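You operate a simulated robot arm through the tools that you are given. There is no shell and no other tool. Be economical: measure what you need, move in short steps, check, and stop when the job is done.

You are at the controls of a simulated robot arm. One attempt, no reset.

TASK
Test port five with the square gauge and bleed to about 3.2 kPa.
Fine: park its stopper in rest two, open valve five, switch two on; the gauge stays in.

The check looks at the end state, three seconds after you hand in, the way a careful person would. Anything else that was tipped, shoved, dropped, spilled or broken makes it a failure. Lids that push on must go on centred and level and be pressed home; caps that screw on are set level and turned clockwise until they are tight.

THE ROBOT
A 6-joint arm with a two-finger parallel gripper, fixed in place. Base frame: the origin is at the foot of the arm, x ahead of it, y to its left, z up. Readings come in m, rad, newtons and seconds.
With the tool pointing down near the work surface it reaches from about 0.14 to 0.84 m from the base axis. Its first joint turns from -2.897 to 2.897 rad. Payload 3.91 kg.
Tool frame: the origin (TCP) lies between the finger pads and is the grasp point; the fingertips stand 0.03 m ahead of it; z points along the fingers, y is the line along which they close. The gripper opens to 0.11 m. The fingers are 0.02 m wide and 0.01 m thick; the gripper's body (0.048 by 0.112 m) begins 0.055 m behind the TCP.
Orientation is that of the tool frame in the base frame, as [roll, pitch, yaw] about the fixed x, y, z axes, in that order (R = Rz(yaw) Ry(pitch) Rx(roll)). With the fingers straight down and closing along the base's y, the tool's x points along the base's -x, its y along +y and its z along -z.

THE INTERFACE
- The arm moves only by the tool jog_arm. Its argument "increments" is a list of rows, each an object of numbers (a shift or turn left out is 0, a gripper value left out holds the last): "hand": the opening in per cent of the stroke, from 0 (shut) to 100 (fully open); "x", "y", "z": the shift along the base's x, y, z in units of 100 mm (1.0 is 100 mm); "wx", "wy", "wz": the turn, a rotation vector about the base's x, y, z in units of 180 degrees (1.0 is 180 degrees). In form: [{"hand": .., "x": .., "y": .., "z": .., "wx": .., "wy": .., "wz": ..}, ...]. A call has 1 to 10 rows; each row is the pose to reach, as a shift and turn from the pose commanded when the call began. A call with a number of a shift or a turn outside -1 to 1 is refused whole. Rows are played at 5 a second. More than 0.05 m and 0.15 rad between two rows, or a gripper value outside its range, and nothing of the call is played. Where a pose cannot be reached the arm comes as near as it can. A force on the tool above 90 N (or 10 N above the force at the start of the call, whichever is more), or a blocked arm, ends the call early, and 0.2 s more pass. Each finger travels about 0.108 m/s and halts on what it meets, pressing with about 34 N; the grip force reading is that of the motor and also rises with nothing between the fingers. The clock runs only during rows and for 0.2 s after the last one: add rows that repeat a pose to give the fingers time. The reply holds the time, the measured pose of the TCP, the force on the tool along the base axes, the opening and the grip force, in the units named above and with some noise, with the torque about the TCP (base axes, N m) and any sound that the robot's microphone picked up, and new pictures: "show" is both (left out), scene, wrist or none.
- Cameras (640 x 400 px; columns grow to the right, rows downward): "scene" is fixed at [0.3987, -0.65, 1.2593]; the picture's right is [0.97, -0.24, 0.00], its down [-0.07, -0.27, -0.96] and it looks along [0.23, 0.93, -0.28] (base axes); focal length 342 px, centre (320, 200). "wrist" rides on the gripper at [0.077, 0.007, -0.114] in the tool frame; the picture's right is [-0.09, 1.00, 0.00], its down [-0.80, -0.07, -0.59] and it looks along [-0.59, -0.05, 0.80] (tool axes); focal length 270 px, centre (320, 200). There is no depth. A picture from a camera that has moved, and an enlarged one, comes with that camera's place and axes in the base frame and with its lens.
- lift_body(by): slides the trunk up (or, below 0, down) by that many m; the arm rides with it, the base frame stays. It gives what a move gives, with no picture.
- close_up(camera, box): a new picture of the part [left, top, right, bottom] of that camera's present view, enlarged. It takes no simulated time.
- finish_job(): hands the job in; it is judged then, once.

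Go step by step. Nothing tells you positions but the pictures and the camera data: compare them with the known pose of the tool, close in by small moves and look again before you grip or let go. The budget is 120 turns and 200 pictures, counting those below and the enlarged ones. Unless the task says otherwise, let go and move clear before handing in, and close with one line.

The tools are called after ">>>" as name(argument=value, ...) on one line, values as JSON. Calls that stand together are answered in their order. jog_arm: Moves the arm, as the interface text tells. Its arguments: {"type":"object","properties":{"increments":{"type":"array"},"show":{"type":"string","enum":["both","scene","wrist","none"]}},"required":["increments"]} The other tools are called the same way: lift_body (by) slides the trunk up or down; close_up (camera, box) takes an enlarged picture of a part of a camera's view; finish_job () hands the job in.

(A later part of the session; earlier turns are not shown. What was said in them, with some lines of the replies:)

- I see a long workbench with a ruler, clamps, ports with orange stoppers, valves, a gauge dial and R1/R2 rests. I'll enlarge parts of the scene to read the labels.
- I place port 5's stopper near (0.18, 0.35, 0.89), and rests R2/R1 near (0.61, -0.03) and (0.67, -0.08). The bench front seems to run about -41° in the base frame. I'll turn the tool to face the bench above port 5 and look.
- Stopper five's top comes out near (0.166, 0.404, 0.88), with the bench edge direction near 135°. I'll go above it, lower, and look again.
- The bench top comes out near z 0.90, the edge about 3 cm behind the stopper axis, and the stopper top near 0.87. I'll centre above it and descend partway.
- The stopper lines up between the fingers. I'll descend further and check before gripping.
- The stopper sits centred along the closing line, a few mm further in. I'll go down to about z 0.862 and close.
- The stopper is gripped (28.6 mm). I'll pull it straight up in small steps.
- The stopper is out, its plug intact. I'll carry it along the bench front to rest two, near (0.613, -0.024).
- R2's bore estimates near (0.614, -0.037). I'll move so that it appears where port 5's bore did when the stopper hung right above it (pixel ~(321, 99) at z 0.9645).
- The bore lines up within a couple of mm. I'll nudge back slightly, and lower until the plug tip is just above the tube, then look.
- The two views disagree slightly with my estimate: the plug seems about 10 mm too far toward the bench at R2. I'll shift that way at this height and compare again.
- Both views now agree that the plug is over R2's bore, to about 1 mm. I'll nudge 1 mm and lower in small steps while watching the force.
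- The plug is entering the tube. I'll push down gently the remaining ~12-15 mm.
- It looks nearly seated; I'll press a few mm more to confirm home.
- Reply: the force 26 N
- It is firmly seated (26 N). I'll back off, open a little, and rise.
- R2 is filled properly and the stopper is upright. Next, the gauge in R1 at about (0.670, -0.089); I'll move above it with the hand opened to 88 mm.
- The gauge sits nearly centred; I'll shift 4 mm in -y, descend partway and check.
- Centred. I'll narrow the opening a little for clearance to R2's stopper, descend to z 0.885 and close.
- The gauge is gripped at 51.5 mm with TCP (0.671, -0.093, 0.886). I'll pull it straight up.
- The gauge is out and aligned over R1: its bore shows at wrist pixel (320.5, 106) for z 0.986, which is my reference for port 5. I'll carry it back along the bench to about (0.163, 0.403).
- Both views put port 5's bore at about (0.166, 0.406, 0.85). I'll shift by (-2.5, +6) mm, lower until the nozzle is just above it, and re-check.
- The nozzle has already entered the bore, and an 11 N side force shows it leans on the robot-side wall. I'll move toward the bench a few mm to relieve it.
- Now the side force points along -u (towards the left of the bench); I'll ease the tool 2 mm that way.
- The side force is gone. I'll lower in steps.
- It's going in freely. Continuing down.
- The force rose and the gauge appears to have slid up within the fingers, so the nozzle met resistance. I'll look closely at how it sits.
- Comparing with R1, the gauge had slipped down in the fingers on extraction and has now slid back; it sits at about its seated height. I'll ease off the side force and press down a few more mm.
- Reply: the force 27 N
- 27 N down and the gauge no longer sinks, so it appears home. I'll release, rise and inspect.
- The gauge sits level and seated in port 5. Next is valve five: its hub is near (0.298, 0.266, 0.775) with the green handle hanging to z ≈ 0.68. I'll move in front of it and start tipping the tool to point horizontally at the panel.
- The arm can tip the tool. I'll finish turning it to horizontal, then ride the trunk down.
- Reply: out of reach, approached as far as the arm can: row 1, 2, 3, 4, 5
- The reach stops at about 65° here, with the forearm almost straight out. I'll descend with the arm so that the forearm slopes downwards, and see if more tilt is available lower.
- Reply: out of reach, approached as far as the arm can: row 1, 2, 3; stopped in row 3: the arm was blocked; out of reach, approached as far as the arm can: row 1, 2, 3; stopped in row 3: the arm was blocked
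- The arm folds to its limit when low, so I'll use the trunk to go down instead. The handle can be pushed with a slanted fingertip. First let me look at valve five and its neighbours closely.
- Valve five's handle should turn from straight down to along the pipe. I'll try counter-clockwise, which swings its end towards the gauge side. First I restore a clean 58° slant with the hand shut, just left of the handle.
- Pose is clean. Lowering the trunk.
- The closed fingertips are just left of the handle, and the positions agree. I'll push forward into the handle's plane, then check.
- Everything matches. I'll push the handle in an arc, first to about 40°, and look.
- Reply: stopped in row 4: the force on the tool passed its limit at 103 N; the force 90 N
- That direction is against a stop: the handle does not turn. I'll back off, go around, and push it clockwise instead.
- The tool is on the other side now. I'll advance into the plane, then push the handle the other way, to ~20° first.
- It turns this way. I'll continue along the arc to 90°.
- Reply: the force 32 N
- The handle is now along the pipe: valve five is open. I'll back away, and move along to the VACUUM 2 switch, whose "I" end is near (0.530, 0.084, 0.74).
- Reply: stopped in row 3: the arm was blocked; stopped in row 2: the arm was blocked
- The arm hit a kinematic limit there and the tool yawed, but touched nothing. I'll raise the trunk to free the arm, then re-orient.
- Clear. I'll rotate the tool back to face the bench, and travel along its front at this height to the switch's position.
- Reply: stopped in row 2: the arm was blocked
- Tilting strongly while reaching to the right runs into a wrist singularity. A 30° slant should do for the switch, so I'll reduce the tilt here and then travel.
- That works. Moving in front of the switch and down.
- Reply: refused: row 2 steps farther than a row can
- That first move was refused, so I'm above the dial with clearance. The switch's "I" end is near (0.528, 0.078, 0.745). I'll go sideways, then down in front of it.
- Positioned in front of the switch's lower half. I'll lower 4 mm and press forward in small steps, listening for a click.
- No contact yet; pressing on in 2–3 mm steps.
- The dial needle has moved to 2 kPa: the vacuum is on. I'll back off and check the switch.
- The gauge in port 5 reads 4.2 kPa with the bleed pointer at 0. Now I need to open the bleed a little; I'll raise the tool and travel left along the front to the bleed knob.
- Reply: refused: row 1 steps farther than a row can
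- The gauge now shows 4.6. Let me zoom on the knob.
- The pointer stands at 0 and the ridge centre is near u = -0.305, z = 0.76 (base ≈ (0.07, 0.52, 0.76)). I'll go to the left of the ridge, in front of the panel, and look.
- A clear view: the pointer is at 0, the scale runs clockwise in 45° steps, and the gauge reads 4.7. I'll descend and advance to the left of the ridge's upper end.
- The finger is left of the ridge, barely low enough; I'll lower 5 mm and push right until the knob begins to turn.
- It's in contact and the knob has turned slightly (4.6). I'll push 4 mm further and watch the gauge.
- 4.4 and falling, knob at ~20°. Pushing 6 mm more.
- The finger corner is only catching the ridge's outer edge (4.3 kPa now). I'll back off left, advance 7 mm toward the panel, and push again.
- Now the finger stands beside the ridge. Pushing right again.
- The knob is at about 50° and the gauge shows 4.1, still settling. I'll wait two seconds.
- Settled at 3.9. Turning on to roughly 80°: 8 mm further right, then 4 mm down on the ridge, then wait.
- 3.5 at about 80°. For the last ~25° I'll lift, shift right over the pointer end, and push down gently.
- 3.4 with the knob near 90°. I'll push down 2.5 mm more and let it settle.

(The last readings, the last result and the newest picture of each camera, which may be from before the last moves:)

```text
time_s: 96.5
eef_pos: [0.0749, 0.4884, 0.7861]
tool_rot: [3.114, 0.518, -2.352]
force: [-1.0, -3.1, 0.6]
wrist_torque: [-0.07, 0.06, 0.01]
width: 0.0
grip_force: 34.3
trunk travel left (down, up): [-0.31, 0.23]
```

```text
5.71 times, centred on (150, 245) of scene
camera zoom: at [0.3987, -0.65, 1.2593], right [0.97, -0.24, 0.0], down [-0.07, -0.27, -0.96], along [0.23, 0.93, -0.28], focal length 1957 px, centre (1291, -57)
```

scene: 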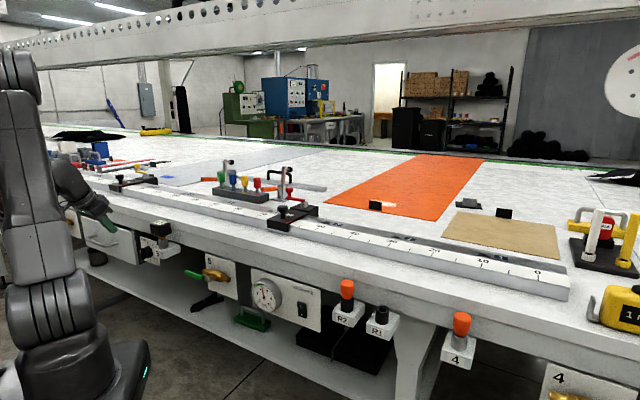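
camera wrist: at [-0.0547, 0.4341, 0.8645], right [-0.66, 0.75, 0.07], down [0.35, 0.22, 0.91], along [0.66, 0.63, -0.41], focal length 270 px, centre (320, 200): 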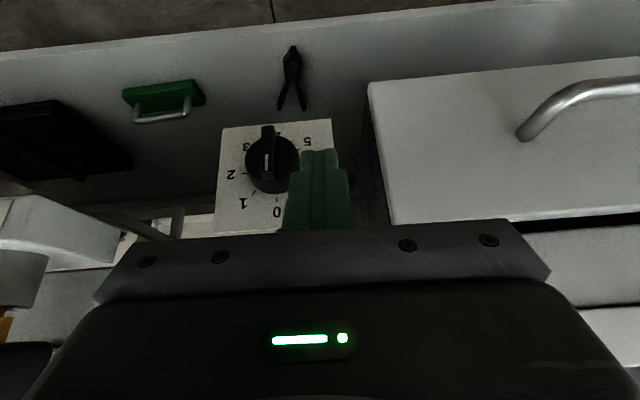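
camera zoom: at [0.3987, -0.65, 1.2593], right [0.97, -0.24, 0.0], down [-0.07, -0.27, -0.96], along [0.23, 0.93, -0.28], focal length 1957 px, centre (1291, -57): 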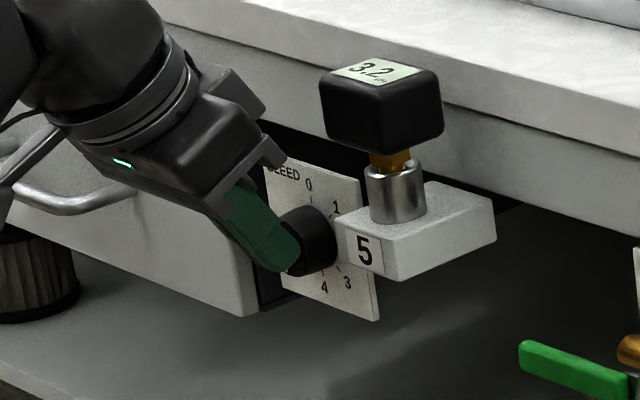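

It reads 3.2. I'll lift straight off the knob, back away, and check the settled value.

>>> jog_arm(increments=[{"z": 0.03}, {"z": 0.1}, {"z": 0.25}, {"x": -0.15, "y": -0.15, "z": 0.25}, {"x": -0.4, "y": -0.42, "z": 0.25}, {"x": -0.4, "y": -0.42, "z": 0.7}, {"x": -0.4, "y": -0.42, "z": 1.0}, {"x": -0.4, "y": -0.42, "z": 1.0}, {"x": -0.4, "y": -0.42, "z": 1.0}, {"x": -0.4, "y": -0.42, "z": 1.0}])

>>> close_up(camera="scene", box=[130, 210, 190, 270])

>>> jog_arm(increments=[{"z": 0}, {"z": 0}, {"z": 0}, {"z": 0}, {"z": 0}, {"z": 0}, {"z": 0}, {"z": 0}, {"z": 0}, {"z": 0}], show="none")

>>> close_up(camera="scene", box=[130, 210, 190, 270])

>>> close_up(camera="scene", box=[180, 250, 400, 350])

```text
time_s: 98.7
eef_pos: [0.0382, 0.4478, 0.8891]
tool_rot: [3.114, 0.517, -2.353]
force: [0.3, 0.0, 0.1]
wrist_torque: [0.01, 0.0, 0.0]
width: 0.0
grip_force: 33.5
trunk travel left (down, up): [-0.31, 0.23]
camera wrist: at [-0.0524, 0.3612, 0.9494], right [-0.66, 0.75, 0.07], down [0.35, 0.22, 0.91], along [0.66, 0.63, -0.41], focal length 270 px, centre (320, 200)
```

scene: 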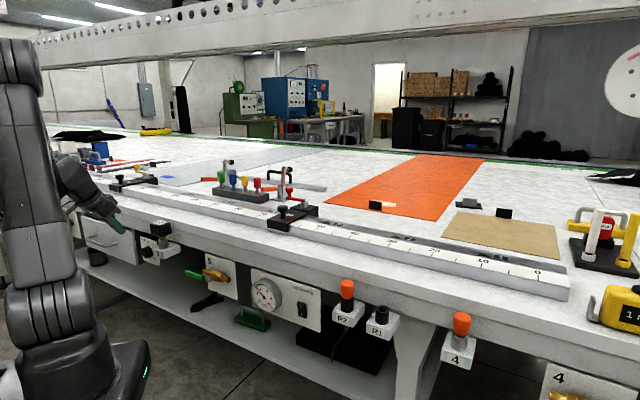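
wrist: 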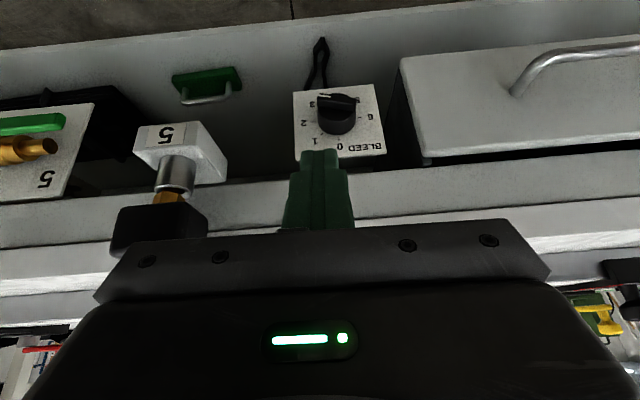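

```text
6.67 times, centred on (160, 240) of scene
camera zoom: at [0.3987, -0.65, 1.2593], right [0.97, -0.24, 0.0], down [-0.07, -0.27, -0.96], along [0.23, 0.93, -0.28], focal length 2283 px, centre (1387, -67)
```

zoom: 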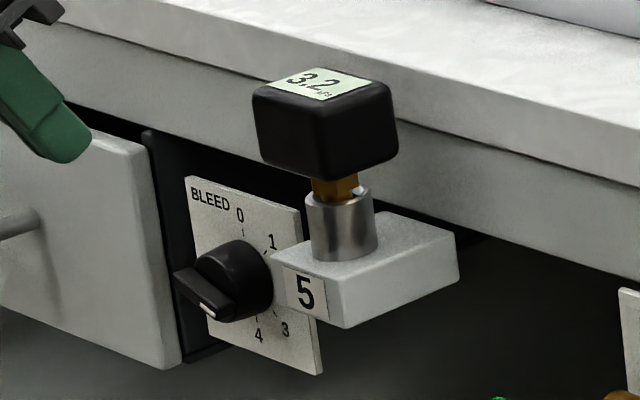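

```text
time_s: 100.9
eef_pos: [0.039, 0.4484, 0.8891]
tool_rot: [3.113, 0.517, -2.354]
force: [0.1, -0.7, -0.5]
wrist_torque: [0.02, 0.02, -0.01]
width: 0.0
grip_force: 34.0
trunk travel left (down, up): [-0.31, 0.23]
```

```text
6.67 times, centred on (160, 240) of scene
camera zoom: at [0.3987, -0.65, 1.2593], right [0.97, -0.24, 0.0], down [-0.07, -0.27, -0.96], along [0.23, 0.93, -0.28], focal length 2283 px, centre (1387, -67)
```

zoom: 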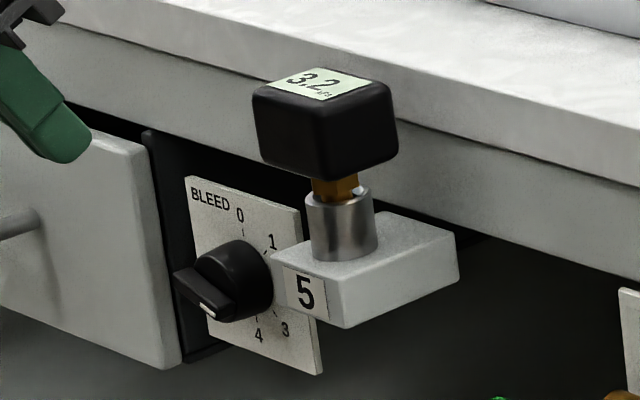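

```text
2.91 times, centred on (290, 300) of scene
camera zoom: at [0.3987, -0.65, 1.2593], right [0.97, -0.24, 0.0], down [-0.07, -0.27, -0.96], along [0.23, 0.93, -0.28], focal length 996 px, centre (407, -91)
```

zoom: 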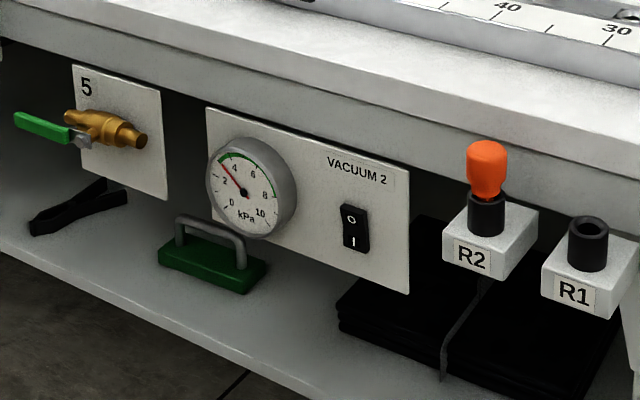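

The reading holds at 3.2 kPa. The stopper is in R2, valve five is open, vacuum two is on, the gauge is seated in port 5, and the arm is clear, so I'm handing in.

>>> finish_job()

```text
The job is handed in.
```

The job is handed in: the square gauge is in port five and held at 3.2 kPa before hand-in. Its stopper is parked in rest two, valve five is open and vacuum two is on. While finding the valve's opening direction, I first pushed the handle against its stop at about 103 N; it then opened freely the other way.
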